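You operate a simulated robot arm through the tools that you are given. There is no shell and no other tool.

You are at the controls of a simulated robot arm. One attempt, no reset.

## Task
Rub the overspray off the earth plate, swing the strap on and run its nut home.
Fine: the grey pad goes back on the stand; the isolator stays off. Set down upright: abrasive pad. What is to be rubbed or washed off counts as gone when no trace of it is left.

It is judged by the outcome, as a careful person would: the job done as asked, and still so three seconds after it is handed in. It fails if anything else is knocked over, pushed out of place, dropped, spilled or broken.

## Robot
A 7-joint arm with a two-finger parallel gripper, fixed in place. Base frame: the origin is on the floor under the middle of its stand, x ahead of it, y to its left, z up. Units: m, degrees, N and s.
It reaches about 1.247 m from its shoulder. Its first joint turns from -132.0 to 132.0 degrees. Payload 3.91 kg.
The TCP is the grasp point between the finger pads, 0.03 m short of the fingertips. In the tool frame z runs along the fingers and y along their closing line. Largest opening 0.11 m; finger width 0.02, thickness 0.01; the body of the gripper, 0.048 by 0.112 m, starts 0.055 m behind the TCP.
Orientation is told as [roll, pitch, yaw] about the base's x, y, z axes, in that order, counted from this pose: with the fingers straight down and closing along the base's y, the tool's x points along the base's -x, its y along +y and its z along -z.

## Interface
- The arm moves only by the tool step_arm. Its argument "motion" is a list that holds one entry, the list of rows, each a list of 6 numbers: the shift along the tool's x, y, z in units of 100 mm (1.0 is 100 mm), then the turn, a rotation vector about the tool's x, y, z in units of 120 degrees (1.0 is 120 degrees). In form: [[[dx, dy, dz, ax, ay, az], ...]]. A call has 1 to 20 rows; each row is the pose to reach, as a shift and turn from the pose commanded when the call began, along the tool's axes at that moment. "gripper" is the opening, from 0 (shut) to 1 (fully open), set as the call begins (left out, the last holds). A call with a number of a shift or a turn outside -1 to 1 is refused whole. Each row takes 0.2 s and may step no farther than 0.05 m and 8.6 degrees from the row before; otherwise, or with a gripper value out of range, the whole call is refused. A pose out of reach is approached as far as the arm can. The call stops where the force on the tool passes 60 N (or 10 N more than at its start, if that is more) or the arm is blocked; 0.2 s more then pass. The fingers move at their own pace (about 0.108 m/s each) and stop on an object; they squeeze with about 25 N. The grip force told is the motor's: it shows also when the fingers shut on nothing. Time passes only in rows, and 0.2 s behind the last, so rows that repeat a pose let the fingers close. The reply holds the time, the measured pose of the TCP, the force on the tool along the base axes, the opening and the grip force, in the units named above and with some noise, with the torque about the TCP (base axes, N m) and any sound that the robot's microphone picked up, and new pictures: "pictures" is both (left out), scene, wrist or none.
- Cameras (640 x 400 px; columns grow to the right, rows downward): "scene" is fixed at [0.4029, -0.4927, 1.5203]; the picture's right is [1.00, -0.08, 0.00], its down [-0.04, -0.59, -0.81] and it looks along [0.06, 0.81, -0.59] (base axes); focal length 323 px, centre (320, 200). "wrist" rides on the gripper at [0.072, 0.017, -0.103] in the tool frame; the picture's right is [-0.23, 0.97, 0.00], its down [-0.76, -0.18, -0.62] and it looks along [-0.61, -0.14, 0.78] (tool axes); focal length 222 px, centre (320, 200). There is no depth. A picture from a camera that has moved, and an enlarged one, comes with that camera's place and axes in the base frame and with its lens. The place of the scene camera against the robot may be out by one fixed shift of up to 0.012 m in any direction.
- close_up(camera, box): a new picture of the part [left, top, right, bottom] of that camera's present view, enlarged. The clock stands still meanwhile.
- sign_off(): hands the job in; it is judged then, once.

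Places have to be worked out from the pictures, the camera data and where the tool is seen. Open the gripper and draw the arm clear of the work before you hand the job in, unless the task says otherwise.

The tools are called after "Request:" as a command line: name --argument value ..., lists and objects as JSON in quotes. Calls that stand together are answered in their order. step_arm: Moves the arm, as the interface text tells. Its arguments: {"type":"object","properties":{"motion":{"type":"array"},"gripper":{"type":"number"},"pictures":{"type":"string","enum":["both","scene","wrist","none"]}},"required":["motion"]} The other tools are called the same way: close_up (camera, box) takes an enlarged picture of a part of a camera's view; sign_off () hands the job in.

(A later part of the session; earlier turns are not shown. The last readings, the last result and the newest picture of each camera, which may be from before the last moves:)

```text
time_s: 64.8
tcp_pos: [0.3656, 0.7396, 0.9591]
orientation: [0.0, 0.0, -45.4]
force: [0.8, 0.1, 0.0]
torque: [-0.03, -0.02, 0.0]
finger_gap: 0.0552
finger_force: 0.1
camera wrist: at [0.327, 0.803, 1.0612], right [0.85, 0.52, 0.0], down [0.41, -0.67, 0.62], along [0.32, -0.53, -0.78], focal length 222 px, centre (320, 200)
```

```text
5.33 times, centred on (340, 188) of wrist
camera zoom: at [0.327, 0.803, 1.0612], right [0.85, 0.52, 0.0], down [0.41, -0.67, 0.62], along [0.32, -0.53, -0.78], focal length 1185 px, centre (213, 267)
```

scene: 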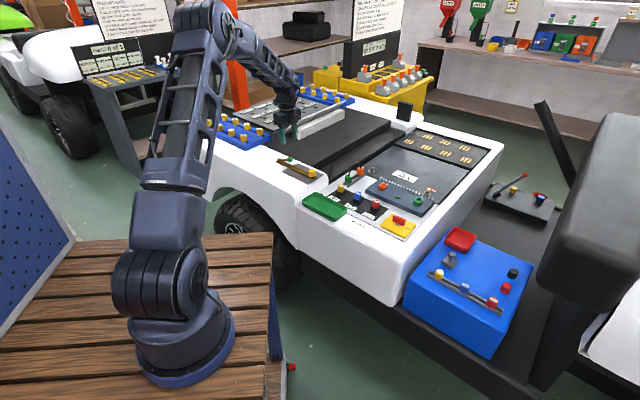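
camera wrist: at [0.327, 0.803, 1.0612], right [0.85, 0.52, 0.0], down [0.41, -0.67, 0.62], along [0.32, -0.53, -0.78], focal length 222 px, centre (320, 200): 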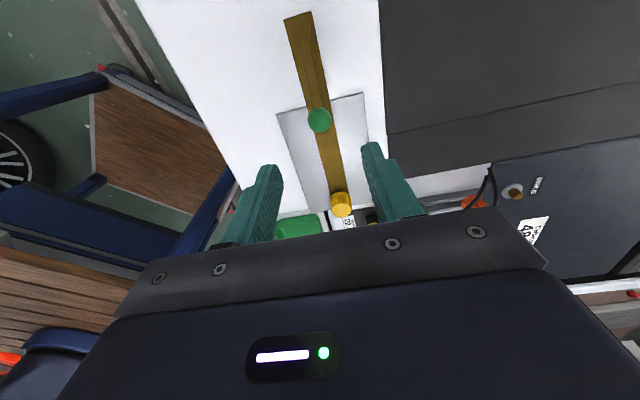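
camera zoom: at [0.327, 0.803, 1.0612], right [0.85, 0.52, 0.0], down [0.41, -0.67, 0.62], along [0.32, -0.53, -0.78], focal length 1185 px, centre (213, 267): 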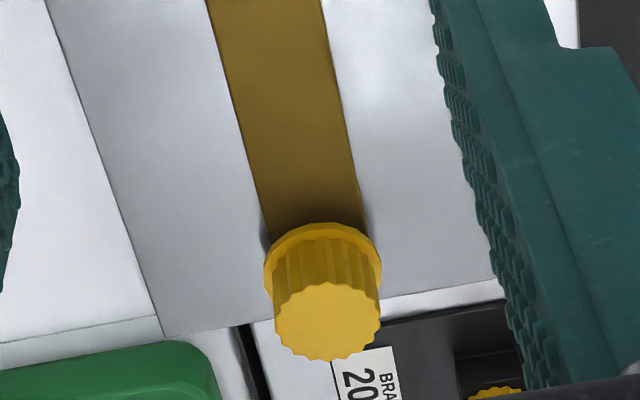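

The strap is aligned under the nut within about 1 mm. Now I move over the nut (≈(0.453, 0.649)) and wind the wrist counter-clockwise up high, to have room for a long clockwise tightening stroke.

Request:
step_arm --motion '[[[-0.25, 0, 0, 0, 0, 0], [-0.5, 0, 0, 0, 0, 0], [-0.75, 0, 0, 0, 0, 0], [-1, 0, 0, 0, 0, 0]]]' --gripper 0.5 --pictures "none"

Request:
step_arm --motion '[[[-0.13, 0, 0, 0, 0, -0.07], [-0.258, 0, 0, 0, 0, -0.14], [-0.258, 0, 0, 0, 0, -0.21], [-0.258, 0, 0, 0, 0, -0.28], [-0.258, 0, 0, 0, 0, -0.35], [-0.258, 0, 0, 0, 0, -0.42], [-0.258, 0, 0, 0, 0, -0.49], [-0.258, 0, 0, 0, 0, -0.56], [-0.258, 0, 0, 0, 0, -0.63], [-0.258, 0, 0, 0, 0, -0.7], [-0.258, 0, 0, 0, 0, -0.77], [-0.258, 0, 0, 0, 0, -0.84], [-0.258, 0, 0, 0, 0, -0.91], [-0.258, 0, 0, 0, 0, -0.98]]]' --pictures "both"

```text
time_s: 65.8
tcp_pos: [0.4334, 0.6669, 0.9567]
orientation: [0.0, 0.0, -45.4]
force: [-1.2, 0.0, -0.1]
torque: [-0.04, -0.02, -0.02]
finger_gap: 0.055
finger_force: 0.0
```

```text
time_s: 68.8
tcp_pos: [0.4539, 0.6494, 0.9563]
orientation: [0.0, -0.1, 72.4]
force: [-0.2, 0.0, -0.6]
torque: [0.01, 0.01, -0.02]
finger_gap: 0.055
finger_force: 0.1
camera wrist: at [0.4157, 0.5857, 1.0596], right [-0.86, 0.51, 0.0], down [0.4, 0.67, 0.62], along [0.32, 0.54, -0.78], focal length 222 px, centre (320, 200)
```

scene: 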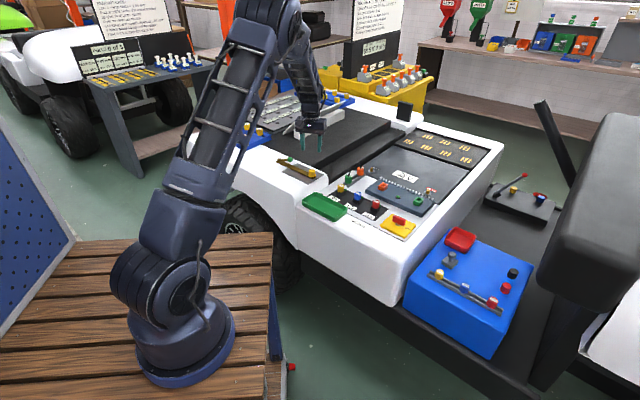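
wrist: 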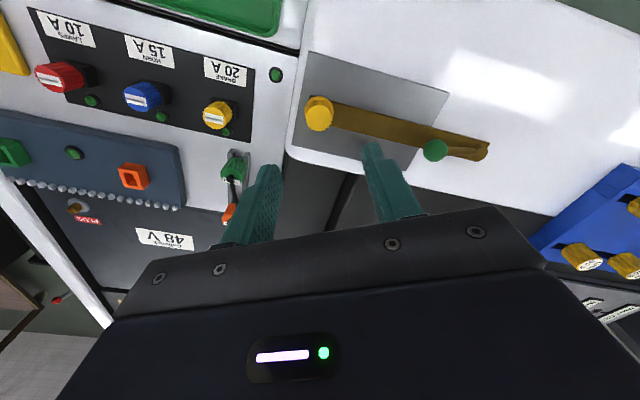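

Request:
close_up --camera "wrist" --box '[270, 75, 370, 150]'

```text
5.33 times, centred on (320, 112) of wrist
camera zoom: at [0.4157, 0.5857, 1.0596], right [-0.86, 0.51, 0.0], down [0.4, 0.67, 0.62], along [0.32, 0.54, -0.78], focal length 1185 px, centre (320, 667)
```

zoom: 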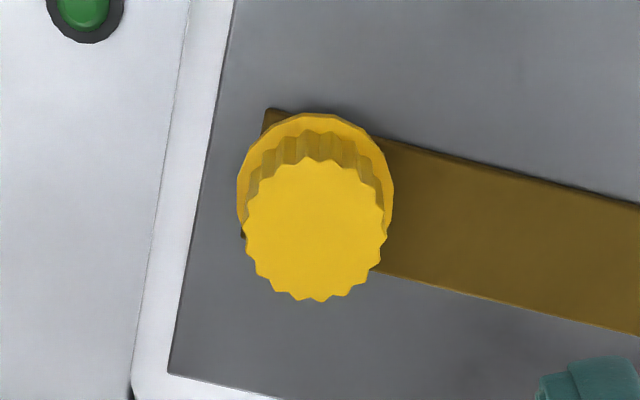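

The nut is centred under the TCP at (0.454, 0.648). I wind the wrist a further +90° while high to see how much range the last joint gives.

Request:
step_arm --motion '[[[0, 0, 0, 0, 0, -0.07], [0, 0, 0, 0, 0, -0.14], [0, 0, 0, 0, 0, -0.21], [0, 0, 0, 0, 0, -0.28], [0, 0, 0, 0, 0, -0.35], [0, 0, 0, 0, 0, -0.42], [0, 0, 0, 0, 0, -0.49], [0, 0, 0, 0, 0, -0.56], [0, 0, 0, 0, 0, -0.63], [0, 0, 0, 0, 0, -0.7], [0, 0, 0, 0, 0, -0.77]]]' --pictures "both"

```text
time_s: 71.2
tcp_pos: [0.4523, 0.6509, 0.9558]
orientation: [0.0, 0.0, 164.7]
force: [0.0, 0.0, 0.0]
torque: [-0.03, -0.01, -0.01]
finger_gap: 0.0548
finger_force: 0.1
camera wrist: at [0.5187, 0.6143, 1.0594], right [-0.48, -0.88, 0.0], down [-0.69, 0.37, 0.62], along [-0.55, 0.3, -0.78], focal length 222 px, centre (320, 200)
```

scene: 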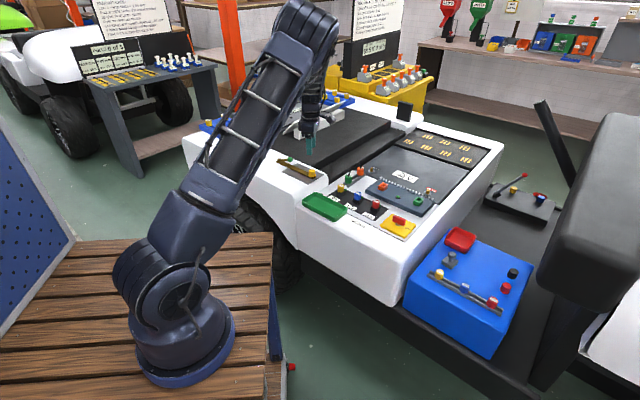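
wrist: 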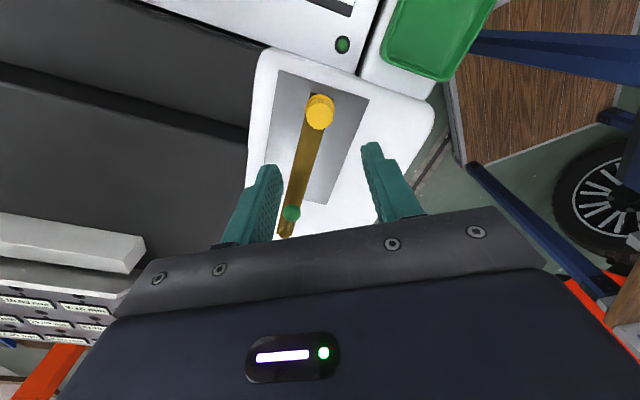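

Yaw 165° is reachable and the nut remains centred. I descend over the nut, stopping just short for a check.

Request:
step_arm --motion '[[[0, 0, 0.25, 0, 0, 0], [0, 0, 0.5, 0, 0, 0], [0, 0, 0.7, 0, 0, 0], [0, 0, 0.8, 0, 0, 0], [0, 0, 0.85, 0, 0, 0]]]' --pictures "wrist"

Request:
close_up --camera "scene" --box '[280, 140, 344, 190]'

```text
time_s: 72.4
tcp_pos: [0.4523, 0.6499, 0.8698]
orientation: [0.1, 0.0, 164.7]
force: [-0.6, 0.1, 0.4]
torque: [0.0, -0.01, 0.0]
finger_gap: 0.0549
finger_force: 0.1
camera wrist: at [0.5188, 0.614, 0.974], right [-0.48, -0.88, 0.0], down [-0.69, 0.37, 0.62], along [-0.55, 0.3, -0.78], focal length 222 px, centre (320, 200)
```

wrist: 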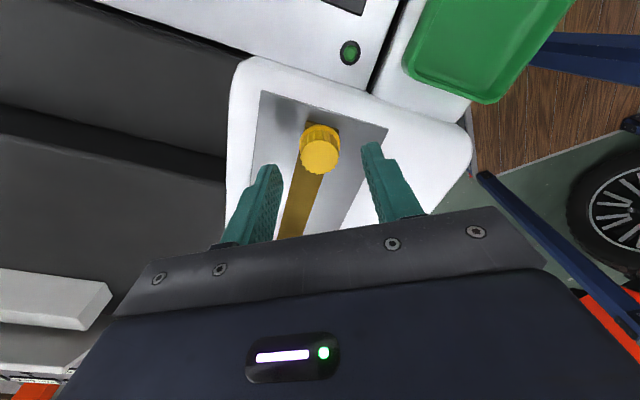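

```text
8.00 times, centred on (312, 165) of scene
camera zoom: at [0.4029, -0.4927, 1.5203], right [1.0, -0.08, 0.0], down [-0.04, -0.59, -0.81], along [0.06, 0.81, -0.59], focal length 2586 px, centre (384, 480)
```

zoom: 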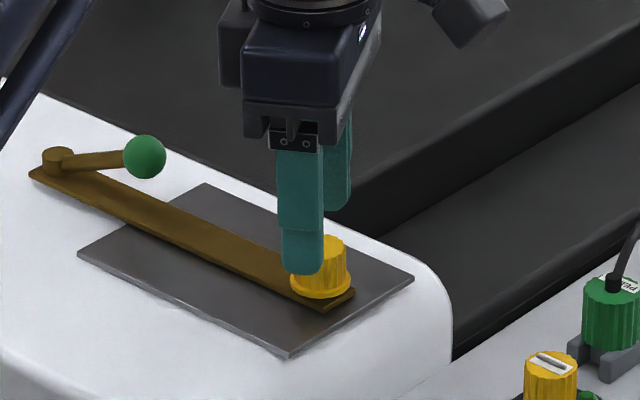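

Combining all views, the nut is nearer (0.456, 0.648) with its top at ≈0.832. I shift 3 mm along the tool's x and lower to z ≈ 0.852.

Request:
step_arm --motion '[[[0.03, 0, 0.05, 0, 0, 0], [0.03, 0, 0.12, 0, 0, 0], [0.03, 0, 0.16, 0, 0, 0], [0.03, 0, 0.18, 0, 0, 0]]]' --pictures "wrist"

Request:
close_up --camera "scene" --box '[296, 150, 336, 185]'

Request:
close_up --camera "wrist" --box '[250, 110, 400, 230]'

```text
time_s: 73.4
tcp_pos: [0.4559, 0.6496, 0.8524]
orientation: [0.0, 0.1, 164.5]
force: [-1.2, 0.3, 0.2]
torque: [-0.03, 0.01, 0.0]
finger_gap: 0.0551
finger_force: 0.1
camera wrist: at [0.5227, 0.6133, 0.9564], right [-0.48, -0.88, 0.0], down [-0.69, 0.37, 0.62], along [-0.55, 0.3, -0.78], focal length 222 px, centre (320, 200)
```

wrist: 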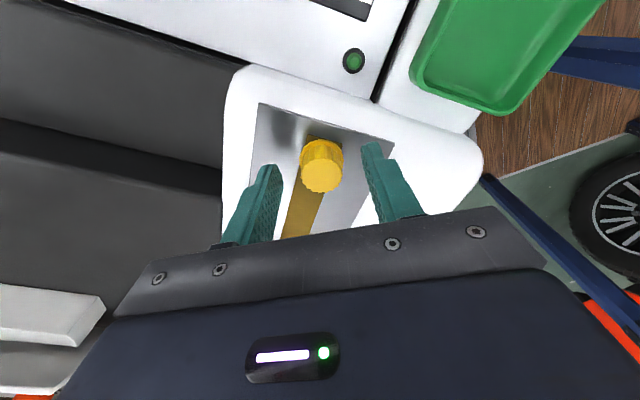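

```text
11.43 times, centred on (316, 168) of scene
camera zoom: at [0.4029, -0.4927, 1.5203], right [1.0, -0.08, 0.0], down [-0.04, -0.59, -0.81], along [0.06, 0.81, -0.59], focal length 3694 px, centre (366, 571)
```

zoom: 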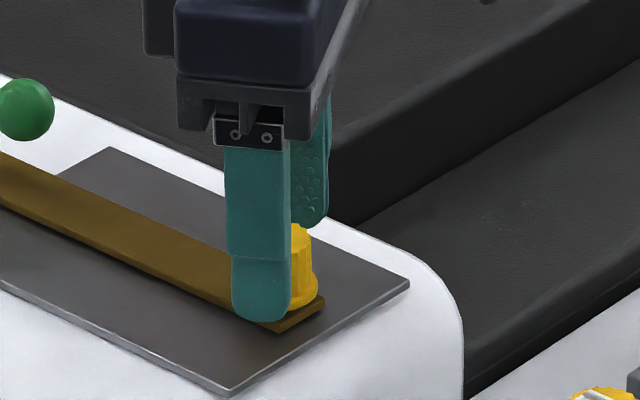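

```text
3.33 times, centred on (325, 170) of wrist
camera zoom: at [0.5227, 0.6133, 0.9564], right [-0.48, -0.88, 0.0], down [-0.69, 0.37, 0.62], along [-0.55, 0.3, -0.78], focal length 740 px, centre (303, 300)
```

zoom: 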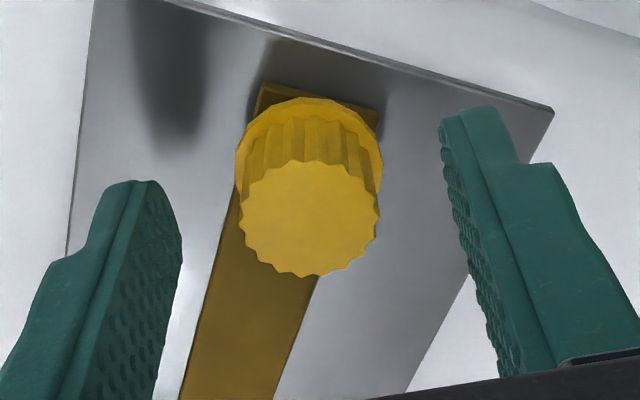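

The nut is about 1 mm off along the closing line; I correct that and close the fingers on the nut's fluted body.

Request:
step_arm --motion '[[[0, 0.012, 0, 0, 0, 0], [0, 0.012, 0, 0, 0, 0]]]' --pictures "none"

Request:
step_arm --motion '[[[0, 0, 0, 0, 0, 0], [0, 0, 0, 0, 0, 0], [0, 0, 0, 0, 0, 0], [0, 0, 0, 0, 0, 0]]]' --gripper 0 --pictures "wrist"

Request:
close_up --camera "scene" --box '[296, 150, 336, 185]'

```text
time_s: 74.0
tcp_pos: [0.4566, 0.6474, 0.8527]
orientation: [0.0, 0.0, 164.6]
force: [-0.6, 0.2, 0.0]
torque: [-0.01, -0.01, 0.01]
finger_gap: 0.0549
finger_force: 0.0
```

```text
time_s: 75.0
tcp_pos: [0.4563, 0.6478, 0.8527]
orientation: [-0.1, 0.0, 164.7]
force: [6.2, 21.7, -4.1]
torque: [0.46, 0.07, -0.07]
finger_gap: 0.0274
finger_force: 44.5
camera wrist: at [0.5223, 0.6128, 0.9563], right [-0.48, -0.88, 0.0], down [-0.69, 0.37, 0.62], along [-0.55, 0.3, -0.78], focal length 222 px, centre (320, 200)
```

wrist: 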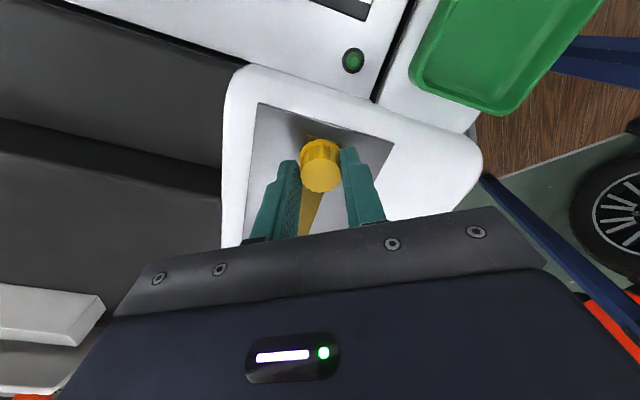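

```text
11.43 times, centred on (316, 168) of scene
camera zoom: at [0.4029, -0.4927, 1.5203], right [1.0, -0.08, 0.0], down [-0.04, -0.59, -0.81], along [0.06, 0.81, -0.59], focal length 3694 px, centre (366, 571)
```

zoom: 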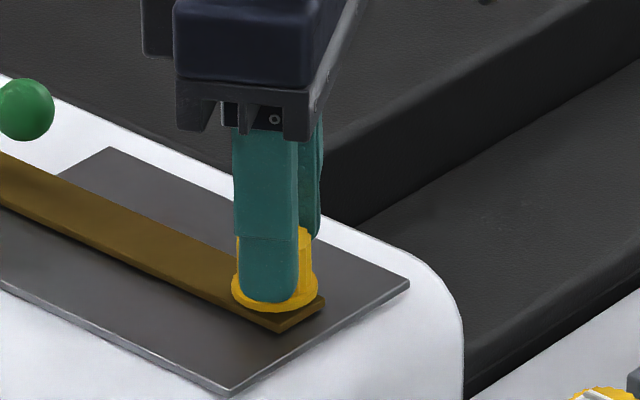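

A 22 N sideways reaction shows I should shift ~1.6 mm back along the closing line; I do that to unload the nut.

Request:
step_arm --motion '[[[0, -0.008, 0, 0, 0, 0], [0, -0.016, 0, 0, 0, 0], [0, -0.016, 0, 0, 0, 0]]]' --pictures "none"

```text
time_s: 75.8
tcp_pos: [0.4563, 0.648, 0.8519]
orientation: [0.1, -0.1, 164.6]
force: [-1.5, -2.1, 1.3]
torque: [0.0, 0.16, 0.02]
finger_gap: 0.0272
finger_force: 45.3
```

Unloaded now. I begin turning clockwise by about 34° and watch the torque and sideways force.

Request:
step_arm --motion '[[[0, 0, 0, 0, 0, 0.07], [0, 0, 0, 0, 0, 0.14], [0, 0, 0, 0, 0, 0.21], [0, 0, 0, 0, 0, 0.28]]]' --pictures "scene"

Request:
close_up --camera "scene" --box '[296, 150, 336, 185]'

```text
time_s: 76.8
tcp_pos: [0.4547, 0.647, 0.853]
orientation: [0.0, 0.1, 130.9]
force: [-10.7, -37.3, 10.8]
torque: [-1.22, -0.18, 0.09]
finger_gap: 0.0274
finger_force: 44.8
```

scene: 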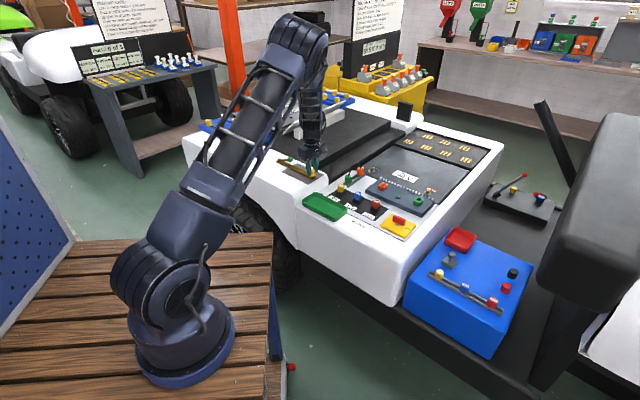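

```text
11.43 times, centred on (316, 168) of scene
camera zoom: at [0.4029, -0.4927, 1.5203], right [1.0, -0.08, 0.0], down [-0.04, -0.59, -0.81], along [0.06, 0.81, -0.59], focal length 3694 px, centre (366, 571)
```

zoom: 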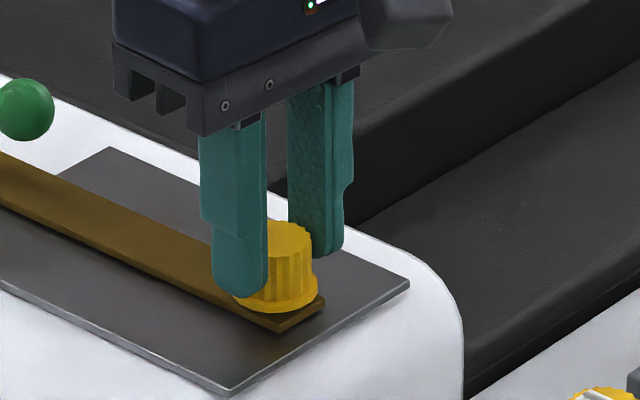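

The sideways force indicates I'm eccentric: the nut is really nearer (0.452, 0.649). I release, and recheck its position from this yaw.

Request:
step_arm --motion '[[[0, 0, 0, 0, 0, 0.28], [0, 0, 0, 0, 0, 0.28]]]' --gripper 0.5 --pictures "wrist"

```text
refused: row 1 steps farther than a row can; nothing moved
```

That row repeated the turn by mistake; I hold the pose instead while opening.

Request:
step_arm --motion '[[[0, 0, 0, 0, 0, 0], [0, 0, 0, 0, 0, 0], [0, 0, 0, 0, 0, 0]]]' --gripper 0.5 --pictures "wrist"

Request:
close_up --camera "wrist" --box '[250, 110, 400, 230]'

Request:
close_up --camera "scene" --box '[296, 150, 336, 185]'

```text
time_s: 77.6
tcp_pos: [0.4565, 0.6499, 0.8528]
orientation: [0.0, 0.0, 131.0]
force: [0.4, -0.5, -0.5]
torque: [-0.01, -0.01, -0.02]
finger_gap: 0.055
finger_force: 0.1
camera wrist: at [0.4916, 0.5836, 0.9564], right [-0.88, -0.47, 0.0], down [-0.37, 0.69, 0.62], along [-0.29, 0.55, -0.78], focal length 222 px, centre (320, 200)
```

wrist: 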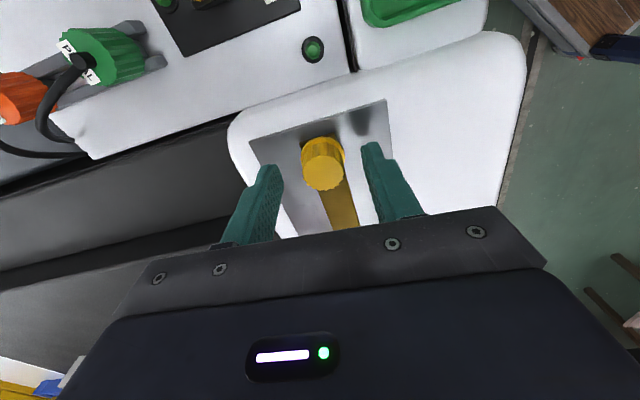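

```text
3.33 times, centred on (325, 170) of wrist
camera zoom: at [0.4916, 0.5836, 0.9564], right [-0.88, -0.47, 0.0], down [-0.37, 0.69, 0.62], along [-0.29, 0.55, -0.78], focal length 740 px, centre (303, 300)
```

zoom: 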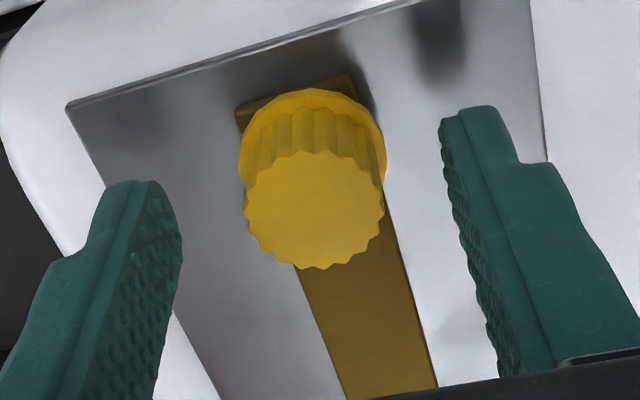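

```text
11.43 times, centred on (316, 168) of scene
camera zoom: at [0.4029, -0.4927, 1.5203], right [1.0, -0.08, 0.0], down [-0.04, -0.59, -0.81], along [0.06, 0.81, -0.59], focal length 3694 px, centre (366, 571)
```

zoom: 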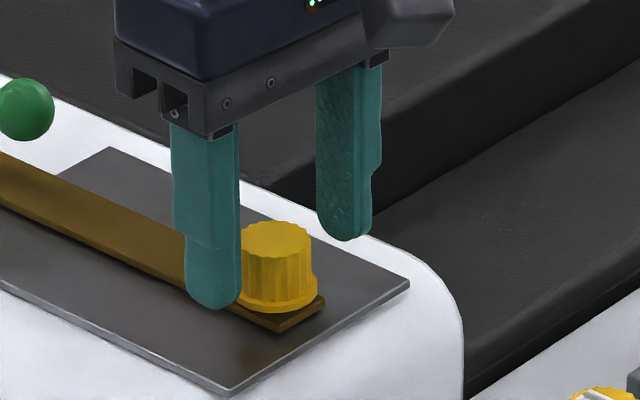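

From this view and the forces the nut centre is 3.4 mm in tool −x and 2.3 mm in tool +y from the TCP. I recentre, then close again and check the reaction.

Request:
step_arm --motion '[[[-0.034, 0.023, 0, 0, 0, 0], [-0.034, 0.023, 0, 0, 0, 0]]]' --pictures "none"

Request:
step_arm --motion '[[[0, 0, 0, 0, 0, 0], [0, 0, 0, 0, 0, 0], [0, 0, 0, 0, 0, 0], [0, 0, 0, 0, 0, 0]]]' --gripper 0 --pictures "wrist"

```text
time_s: 78.2
tcp_pos: [0.4514, 0.6497, 0.8523]
orientation: [0.0, -0.1, 131.0]
force: [-0.1, 0.2, 0.4]
torque: [0.03, 0.02, 0.06]
finger_gap: 0.0548
finger_force: 0.1
```

```text
time_s: 79.2
tcp_pos: [0.4531, 0.6502, 0.8526]
orientation: [-0.1, 0.0, 131.0]
force: [12.4, 13.6, -2.1]
torque: [0.36, -0.12, 0.04]
finger_gap: 0.0271
finger_force: 44.4
camera wrist: at [0.4882, 0.5846, 0.9562], right [-0.88, -0.47, 0.0], down [-0.37, 0.69, 0.62], along [-0.29, 0.55, -0.78], focal length 222 px, centre (320, 200)
```

wrist: 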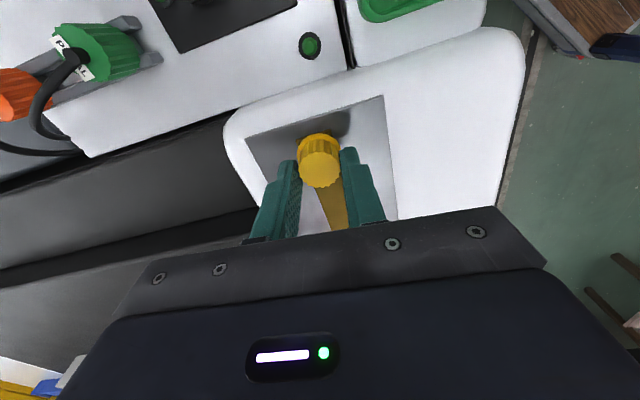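

I shift back 1.2 mm along the closing line to unload, then turn a small amount and look at the reaction.

Request:
step_arm --motion '[[[0, -0.006, 0, 0, 0, 0], [0, -0.012, 0, 0, 0, 0], [0, -0.012, 0, 0, 0, 0]]]' --pictures "none"

Request:
step_arm --motion '[[[0, 0, 0, 0, 0, 0.06], [0, 0, 0, 0, 0, 0.12], [0, 0, 0, 0, 0, 0.18]]]' --pictures "none"

```text
time_s: 80.0
tcp_pos: [0.4528, 0.6516, 0.8524]
orientation: [0.0, 0.0, 131.0]
force: [7.7, -2.2, 8.8]
torque: [0.0, -0.27, 0.03]
finger_gap: 0.0272
finger_force: 44.7
```

```text
time_s: 80.8
tcp_pos: [0.4546, 0.6505, 0.8531]
orientation: [0.0, -0.1, 109.4]
force: [16.7, 9.3, -1.2]
torque: [-0.37, -0.4, 0.04]
finger_gap: 0.0274
finger_force: 45.0
```

The reactions now put the nut 2.2 mm in tool +x and 1.2 mm in tool −y of the TCP. I loosen slightly, recentre, and re-grip.

Request:
step_arm --motion '[[[0, 0, 0, 0, 0, 0], [0.022, -0.012, 0, 0, 0, 0], [0.022, -0.012, 0, 0, 0, 0]]]' --gripper 0.32 --pictures "none"

Request:
step_arm --motion '[[[0, 0, 0, 0, 0, 0], [0, 0, 0, 0, 0, 0], [0, 0, 0, 0, 0, 0]]]' --gripper 0 --pictures "none"

```text
time_s: 81.6
tcp_pos: [0.4545, 0.648, 0.8545]
orientation: [0.1, -0.1, 109.4]
force: [0.0, -0.3, -0.6]
torque: [0.01, -0.01, 0.0]
finger_gap: 0.0352
finger_force: 0.1
```

```text
time_s: 82.4
tcp_pos: [0.4543, 0.6484, 0.8519]
orientation: [-0.1, -0.1, 109.4]
force: [-5.0, -4.4, -0.4]
torque: [-0.04, -0.04, 0.07]
finger_gap: 0.0275
finger_force: 44.7
```

Well centred (about 6 N). I turn on clockwise by about 40°.

Request:
step_arm --motion '[[[0, 0.003, 0, 0, 0, 0.067], [0, 0.003, 0, 0, 0, 0.134], [0, 0.003, 0, 0, 0, 0.2], [0, 0.003, 0, 0, 0, 0.267], [0, 0.003, 0, 0, 0, 0.333]]]' --pictures "none"

Request:
close_up --camera "scene" --box '[296, 150, 336, 185]'

```text
time_s: 83.6
tcp_pos: [0.4554, 0.6482, 0.8535]
orientation: [0.0, 0.0, 69.3]
force: [-7.4, -13.8, -4.0]
torque: [-1.0, 0.59, 0.04]
finger_gap: 0.0274
finger_force: 44.9
```

```text
11.43 times, centred on (316, 168) of scene
camera zoom: at [0.4029, -0.4927, 1.5203], right [1.0, -0.08, 0.0], down [-0.04, -0.59, -0.81], along [0.06, 0.81, -0.59], focal length 3694 px, centre (366, 571)
```

zoom: 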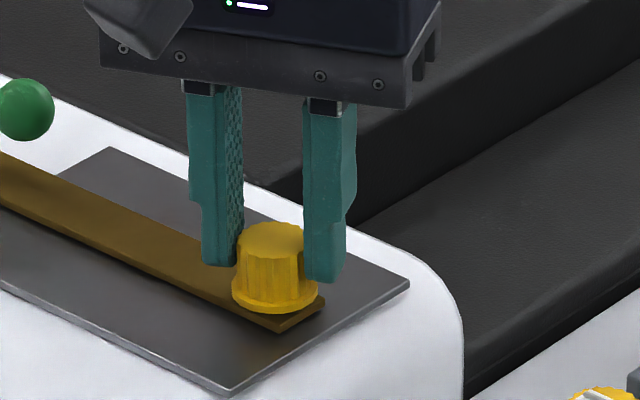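

Sideways force stays moderate. I continue clockwise in a longer stroke of about 60°.

Request:
step_arm --motion '[[[0, 0, 0, 0, 0, 0.07], [0, 0, 0, 0, 0, 0.14], [0, 0, 0, 0, 0, 0.21], [0, 0, 0, 0, 0, 0.28], [0, 0, 0, 0, 0, 0.35], [0, 0, 0, 0, 0, 0.42], [0, 0, 0, 0, 0, 0.49]]]' --pictures "none"

Request:
close_up --camera "scene" --box '[296, 150, 336, 185]'

```text
time_s: 85.2
tcp_pos: [0.4539, 0.6496, 0.852]
orientation: [0.1, 0.0, 10.6]
force: [-12.2, -10.2, -8.4]
torque: [-0.68, 0.31, 0.05]
finger_gap: 0.0271
finger_force: 44.6
```

```text
11.43 times, centred on (316, 168) of scene
camera zoom: at [0.4029, -0.4927, 1.5203], right [1.0, -0.08, 0.0], down [-0.04, -0.59, -0.81], along [0.06, 0.81, -0.59], focal length 3694 px, centre (366, 571)
```

zoom: 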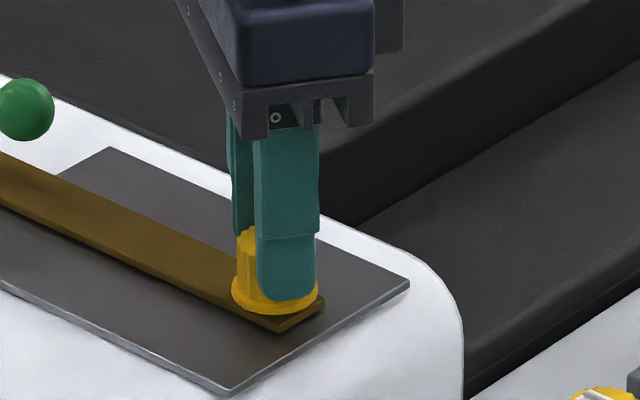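

The tool is being pulled down (−8 N), so the nut is travelling down. I follow by 0.5 mm and turn another ~60°.

Request:
step_arm --motion '[[[0, 0, 0.005, 0, 0, 0.07], [0, 0, 0.005, 0, 0, 0.14], [0, 0, 0.006, 0, 0, 0.21], [0, 0, 0.006, 0, 0, 0.28], [0, 0, 0.007, 0, 0, 0.35], [0, 0, 0.007, 0, 0, 0.42], [0, 0, 0.008, 0, 0, 0.49]]]' --pictures "none"

Request:
close_up --camera "scene" --box '[296, 150, 336, 185]'

```text
time_s: 86.8
tcp_pos: [0.4541, 0.6502, 0.8521]
orientation: [0.1, 0.0, -48.4]
force: [-9.9, -1.8, 10.0]
torque: [-0.33, 0.25, 0.04]
finger_gap: 0.027
finger_force: 45.2
```

```text
11.43 times, centred on (316, 168) of scene
camera zoom: at [0.4029, -0.4927, 1.5203], right [1.0, -0.08, 0.0], down [-0.04, -0.59, -0.81], along [0.06, 0.81, -0.59], focal length 3694 px, centre (366, 571)
```

zoom: 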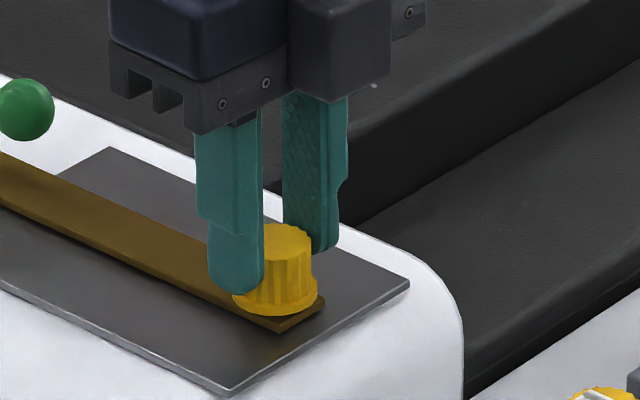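

The nut looks slightly lower. I turn another ~55° clockwise at this height.

Request:
step_arm --motion '[[[0, 0, -0.003, 0, 0, 0.07], [0, 0, -0.002, 0, 0, 0.14], [0, 0, 0, 0, 0, 0.21], [0, 0, 0.002, 0, 0, 0.28], [0, 0, 0.002, 0, 0, 0.35], [0, 0, 0.003, 0, 0, 0.42], [0, 0, 0.003, 0, 0, 0.46]]]' --pictures "scene"

Request:
close_up --camera "scene" --box '[296, 150, 336, 185]'

```text
time_s: 88.4
tcp_pos: [0.4538, 0.6495, 0.8528]
orientation: [0.1, 0.2, -103.4]
force: [-11.3, -2.2, 31.1]
torque: [-0.21, 0.6, 0.03]
finger_gap: 0.0273
finger_force: 44.5
```

scene: 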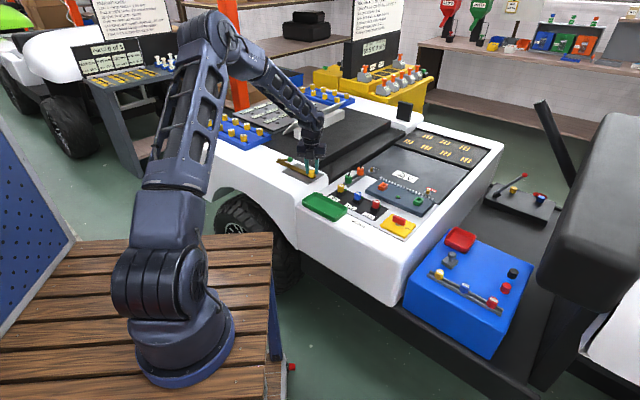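

```text
11.43 times, centred on (316, 168) of scene
camera zoom: at [0.4029, -0.4927, 1.5203], right [1.0, -0.08, 0.0], down [-0.04, -0.59, -0.81], along [0.06, 0.81, -0.59], focal length 3694 px, centre (366, 571)
```

zoom: 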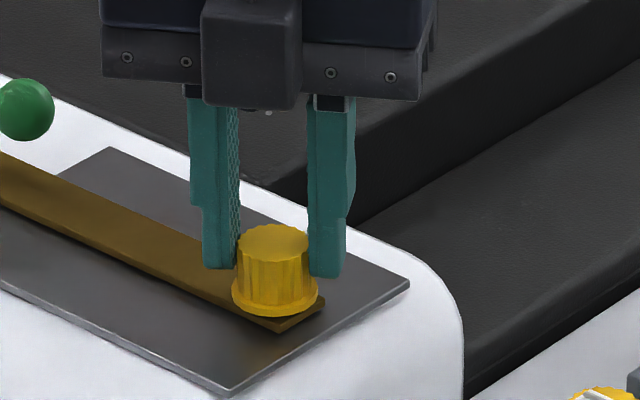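

An upward 31 N has built up. I take a tight zoom to judge how far the nut has come down and the gap left above the strap.

Request:
close_up --camera "scene" --box '[310, 165, 330, 180]'

Request:
close_up --camera "wrist" --box '[250, 110, 400, 230]'

```text
16.00 times, centred on (320, 172) of scene
camera zoom: at [0.4029, -0.4927, 1.5203], right [1.0, -0.08, 0.0], down [-0.04, -0.59, -0.81], along [0.06, 0.81, -0.59], focal length 5171 px, centre (320, 640)
```

zoom: 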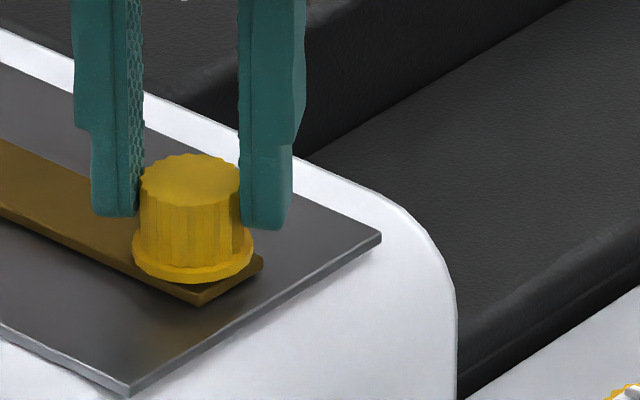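

```text
3.33 times, centred on (325, 170) of wrist
camera zoom: at [0.488, 0.7155, 0.9568], right [0.89, -0.45, 0.0], down [-0.35, -0.7, 0.62], along [-0.28, -0.56, -0.78], focal length 740 px, centre (303, 300)
```

zoom: 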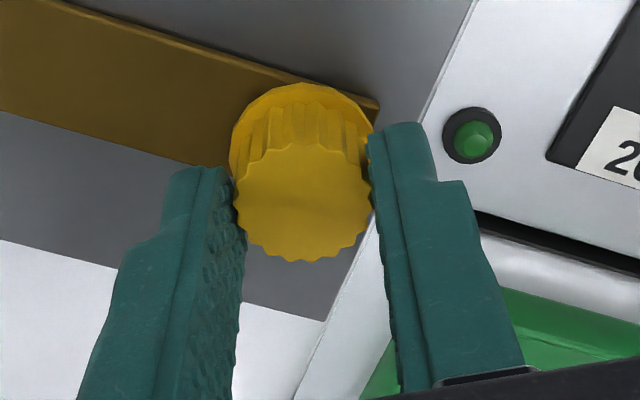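

The nut has come down roughly 2 mm with perhaps 2 mm to go. I release it to clear the built-up load and check the free pose.

Request:
step_arm --motion '[[[0, 0, 0, 0, 0, 0], [0, 0, 0, 0, 0, 0], [0, 0, 0, 0, 0, 0]]]' --gripper 0.45 --pictures "wrist"

Request:
close_up --camera "scene" --box '[310, 165, 330, 180]'

Request:
close_up --camera "wrist" --box '[250, 110, 400, 230]'

```text
time_s: 89.2
tcp_pos: [0.4549, 0.6496, 0.8513]
orientation: [0.0, 0.0, -103.4]
force: [0.2, 0.0, 0.4]
torque: [0.01, -0.02, -0.02]
finger_gap: 0.0495
finger_force: 0.1
camera wrist: at [0.4885, 0.7156, 0.9547], right [0.89, -0.45, 0.0], down [-0.35, -0.7, 0.62], along [-0.28, -0.56, -0.78], focal length 222 px, centre (320, 200)
```

wrist: 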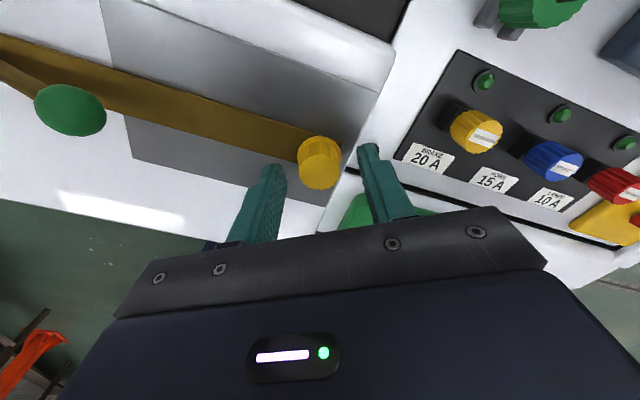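

```text
16.00 times, centred on (320, 172) of scene
camera zoom: at [0.4029, -0.4927, 1.5203], right [1.0, -0.08, 0.0], down [-0.04, -0.59, -0.81], along [0.06, 0.81, -0.59], focal length 5171 px, centre (320, 640)
```

zoom: 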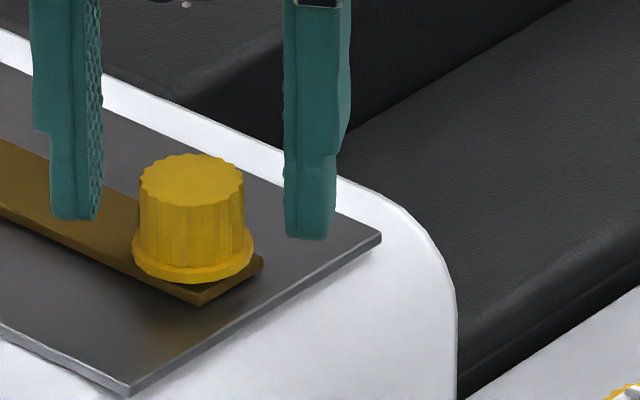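

```text
3.33 times, centred on (325, 170) of wrist
camera zoom: at [0.4885, 0.7156, 0.9547], right [0.89, -0.45, 0.0], down [-0.35, -0.7, 0.62], along [-0.28, -0.56, -0.78], focal length 740 px, centre (303, 300)
```

zoom: 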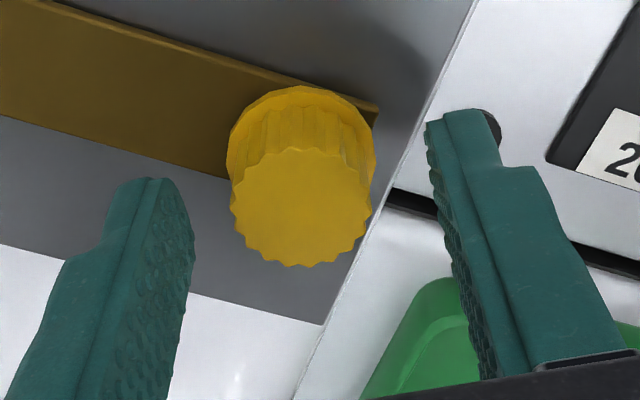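

The nut has dropped about 2 mm and stays put. I raise clear, recentre by half a millimetre, and wind the wrist back counter-clockwise 240° for the next stroke.

Request:
step_arm --motion '[[[-0.004, -0.005, -0.2, 0, 0, 0], [-0.004, -0.005, -0.4, 0, 0, 0], [-0.004, -0.005, -0.4, 0, 0, -0.07], [-0.004, -0.005, -0.4, 0, 0, -0.14], [-0.004, -0.005, -0.4, 0, 0, -0.21], [-0.004, -0.005, -0.4, 0, 0, -0.28], [-0.004, -0.005, -0.4, 0, 0, -0.35], [-0.004, -0.005, -0.4, 0, 0, -0.42], [-0.004, -0.005, -0.4, 0, 0, -0.49], [-0.004, -0.005, -0.4, 0, 0, -0.56], [-0.004, -0.005, -0.4, 0, 0, -0.63], [-0.004, -0.005, -0.4, 0, 0, -0.7], [-0.004, -0.005, -0.4, 0, 0, -0.77], [-0.004, -0.005, -0.4, 0, 0, -0.84], [-0.004, -0.005, -0.4, 0, 0, -0.91], [-0.004, -0.005, -0.4, 0, 0, -0.98]]]' --pictures "none"

Request:
step_arm --motion '[[[0, 0, 0, 0, 0, -0.07], [0, 0, 0, 0, 0, -0.14], [0, 0, 0, 0, 0, -0.21], [0, 0, 0, 0, 0, -0.28], [0, 0, 0, 0, 0, -0.35], [0, 0, 0, 0, 0, -0.42], [0, 0, 0, 0, 0, -0.49], [0, 0, 0, 0, 0, -0.56], [0, 0, 0, 0, 0, -0.63], [0, 0, 0, 0, 0, -0.7], [0, 0, 0, 0, 0, -0.77], [0, 0, 0, 0, 0, -0.84], [0, 0, 0, 0, 0, -0.91], [0, 0, 0, 0, 0, -0.98]]]' --pictures "both"

```text
time_s: 92.6
tcp_pos: [0.4541, 0.6494, 0.892]
orientation: [0.0, 0.0, 14.3]
force: [-0.2, -0.5, -0.2]
torque: [0.03, -0.01, -0.02]
finger_gap: 0.0494
finger_force: 0.0
```

```text
time_s: 95.6
tcp_pos: [0.4545, 0.6485, 0.8918]
orientation: [0.0, 0.0, 131.9]
force: [-0.1, 0.8, 0.4]
torque: [0.0, -0.04, -0.04]
finger_gap: 0.0495
finger_force: 0.0
camera wrist: at [0.4909, 0.5835, 0.9954], right [-0.88, -0.48, 0.0], down [-0.38, 0.69, 0.62], along [-0.3, 0.55, -0.78], focal length 222 px, centre (320, 200)
```

scene: 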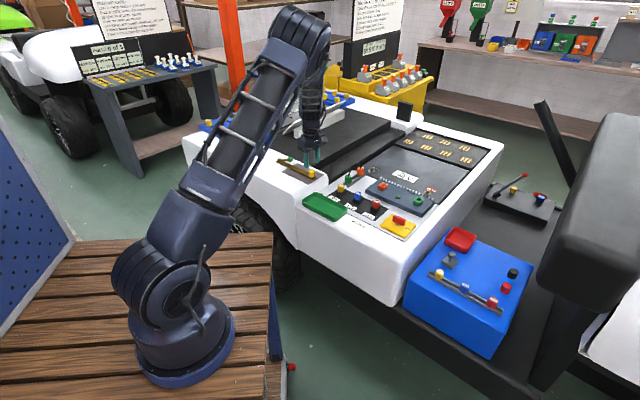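
wrist: 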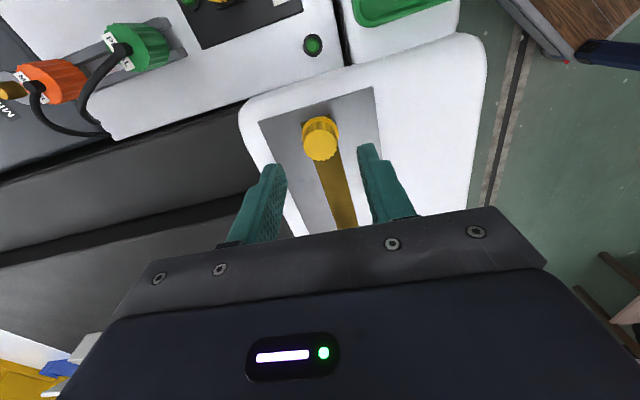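

I lower onto the nut again (slightly lower than before to match its descent) and grip.

Request:
step_arm --motion '[[[0, 0, 0.15, 0, 0, 0], [0, 0, 0.3, 0, 0, 0], [0, 0, 0.38, 0, 0, 0], [0, 0, 0.42, 0, 0, 0]]]' --pictures "none"

Request:
step_arm --motion '[[[0, 0, 0, 0, 0, 0], [0, 0, 0, 0, 0, 0], [0, 0, 0, 0, 0, 0]]]' --gripper 0 --pictures "none"

Request:
close_up --camera "scene" --box '[310, 165, 330, 180]'

```text
time_s: 96.6
tcp_pos: [0.4536, 0.6483, 0.8494]
orientation: [0.0, 0.1, 131.8]
force: [-1.1, 0.5, 0.8]
torque: [0.0, 0.0, 0.03]
finger_gap: 0.0496
finger_force: 0.1
```

```text
time_s: 97.4
tcp_pos: [0.4535, 0.6492, 0.8498]
orientation: [0.0, 0.0, 131.8]
force: [3.6, 3.7, -3.2]
torque: [0.03, 0.25, 0.03]
finger_gap: 0.0274
finger_force: 45.7
```

```text
16.00 times, centred on (320, 172) of scene
camera zoom: at [0.4029, -0.4927, 1.5203], right [1.0, -0.08, 0.0], down [-0.04, -0.59, -0.81], along [0.06, 0.81, -0.59], focal length 5171 px, centre (320, 640)
```

zoom: 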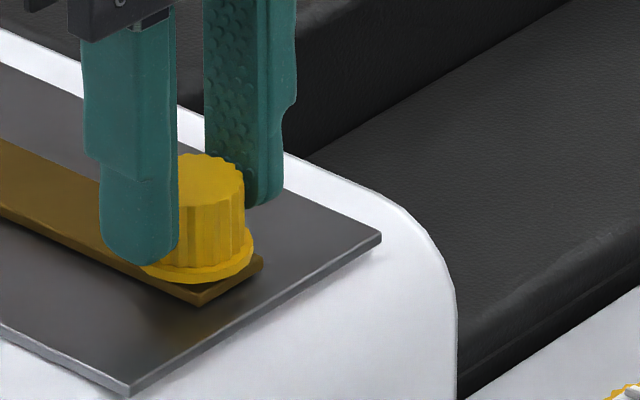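

Centred with small force. I turn clockwise 60°, holding the height.

Request:
step_arm --motion '[[[0, 0, 0, 0, 0, 0.07], [0, 0, 0, 0, 0, 0.14], [0, 0, 0, 0, 0, 0.21], [0, 0, 0, 0, 0, 0.28], [0, 0, 0, 0, 0, 0.35], [0, 0, 0, 0, 0, 0.42], [0, 0, 0, 0, 0, 0.49]]]' --pictures "none"

Request:
close_up --camera "scene" --box '[310, 165, 330, 180]'

```text
time_s: 99.0
tcp_pos: [0.4535, 0.6499, 0.8492]
orientation: [0.1, 0.1, 72.9]
force: [11.8, 16.1, -6.0]
torque: [0.2, 0.04, 0.02]
finger_gap: 0.0275
finger_force: 45.1
```

```text
16.00 times, centred on (320, 172) of scene
camera zoom: at [0.4029, -0.4927, 1.5203], right [1.0, -0.08, 0.0], down [-0.04, -0.59, -0.81], along [0.06, 0.81, -0.59], focal length 5171 px, centre (320, 640)
```

zoom: 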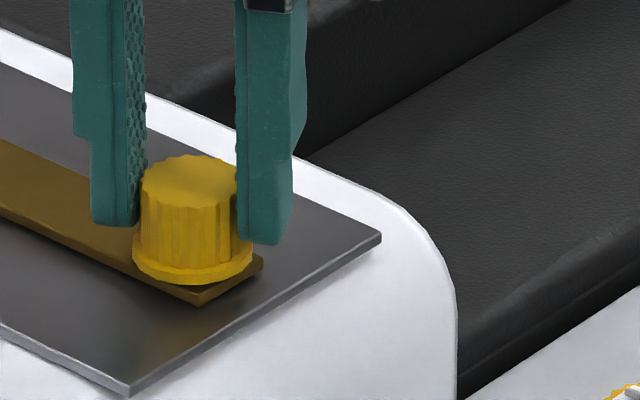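

The nut continues down (flange now nearly at the strap). I turn another 60°, following by 0.5 mm.

Request:
step_arm --motion '[[[0, 0, 0.003, 0, 0, 0.07], [0, 0, 0.004, 0, 0, 0.14], [0, 0, 0.005, 0, 0, 0.21], [0, 0, 0.005, 0, 0, 0.28], [0, 0, 0.005, 0, 0, 0.35], [0, 0, 0.006, 0, 0, 0.42], [0, 0, 0.006, 0, 0, 0.49]]]' --pictures "none"

Request:
close_up --camera "scene" --box '[310, 165, 330, 180]'

```text
time_s: 100.6
tcp_pos: [0.4537, 0.6484, 0.8491]
orientation: [0.0, 0.1, 14.1]
force: [-10.6, 8.3, -4.3]
torque: [0.68, 0.25, 0.55]
finger_gap: 0.0272
finger_force: 44.8
```

```text
16.00 times, centred on (320, 172) of scene
camera zoom: at [0.4029, -0.4927, 1.5203], right [1.0, -0.08, 0.0], down [-0.04, -0.59, -0.81], along [0.06, 0.81, -0.59], focal length 5171 px, centre (320, 640)
```

zoom: 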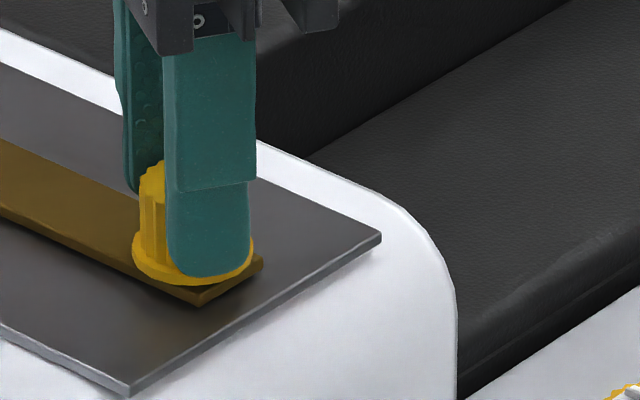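

Torque about z has jumped to 0.55 N·m — the nut seems to be coming home. I turn a little more to see whether it's seated.

Request:
step_arm --motion '[[[0, 0, 0, 0, 0, 0.05], [0, 0, 0, 0, 0, 0.1], [0, 0, 0, 0, 0, 0.15]]]' --pictures "wrist"

Request:
close_up --camera "scene" --box '[310, 165, 330, 180]'

Request:
close_up --camera "wrist" --box '[270, 110, 370, 200]'

```text
time_s: 101.4
tcp_pos: [0.4537, 0.6496, 0.8486]
orientation: [0.0, 0.1, -3.8]
force: [-3.6, 14.3, -9.8]
torque: [0.28, -0.29, 0.86]
finger_gap: 0.0272
finger_force: 45.1
camera wrist: at [0.3833, 0.6708, 0.9527], right [0.29, 0.96, 0.0], down [0.75, -0.23, 0.62], along [0.6, -0.18, -0.78], focal length 222 px, centre (320, 200)
```

wrist: 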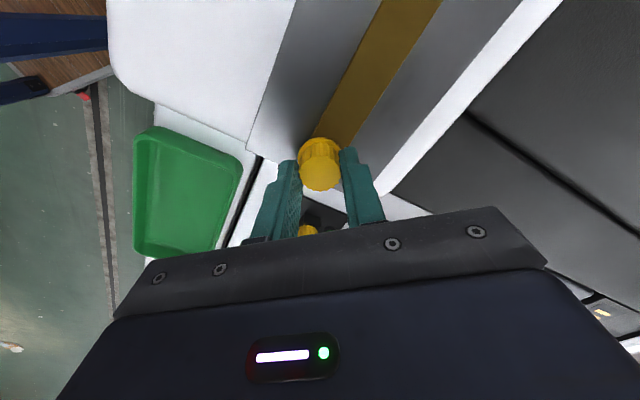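

```text
16.00 times, centred on (320, 172) of scene
camera zoom: at [0.4029, -0.4927, 1.5203], right [1.0, -0.08, 0.0], down [-0.04, -0.59, -0.81], along [0.06, 0.81, -0.59], focal length 5171 px, centre (320, 640)
```

zoom: 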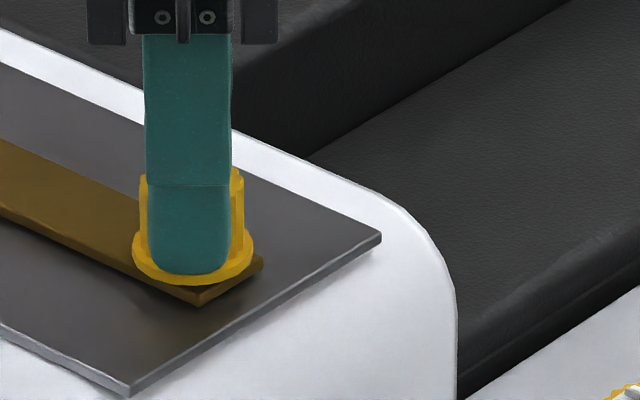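

```text
4.44 times, centred on (320, 155) of wrist
camera zoom: at [0.3833, 0.6708, 0.9527], right [0.29, 0.96, 0.0], down [0.75, -0.23, 0.62], along [0.6, -0.18, -0.78], focal length 987 px, centre (320, 400)
```

zoom: 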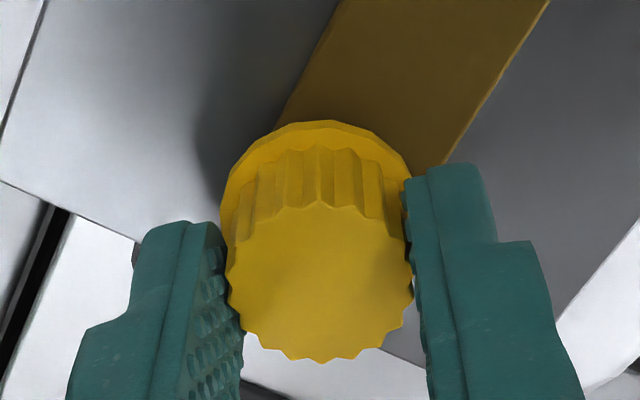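

Torque is up to 0.86 N·m, so the nut is against the strap. One more small nudge of 8° to confirm it's no longer running.

Request:
step_arm --motion '[[[0, 0, 0, 0, 0, 0.035], [0, 0, 0, 0, 0, 0.07]]]' --pictures "none"

Request:
close_up --camera "wrist" --box '[270, 110, 370, 200]'

```text
time_s: 102.0
tcp_pos: [0.4543, 0.6491, 0.8486]
orientation: [0.1, 0.0, -12.3]
force: [-2.4, 13.9, -2.5]
torque: [-0.02, -0.11, 0.57]
finger_gap: 0.0271
finger_force: 44.7
```

```text
4.44 times, centred on (320, 155) of wrist
camera zoom: at [0.3875, 0.6809, 0.953], right [0.43, 0.9, 0.0], down [0.71, -0.34, 0.62], along [0.56, -0.27, -0.78], focal length 987 px, centre (320, 400)
```

zoom: 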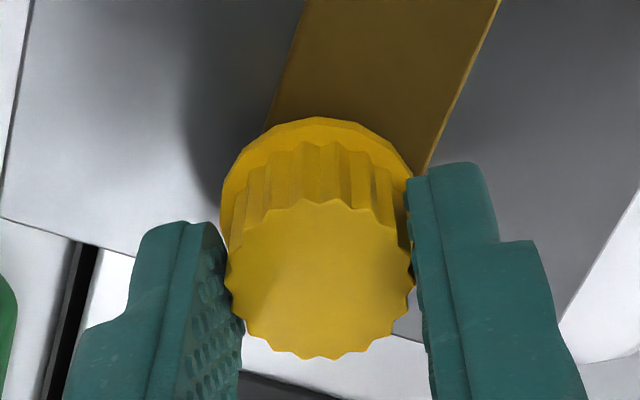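

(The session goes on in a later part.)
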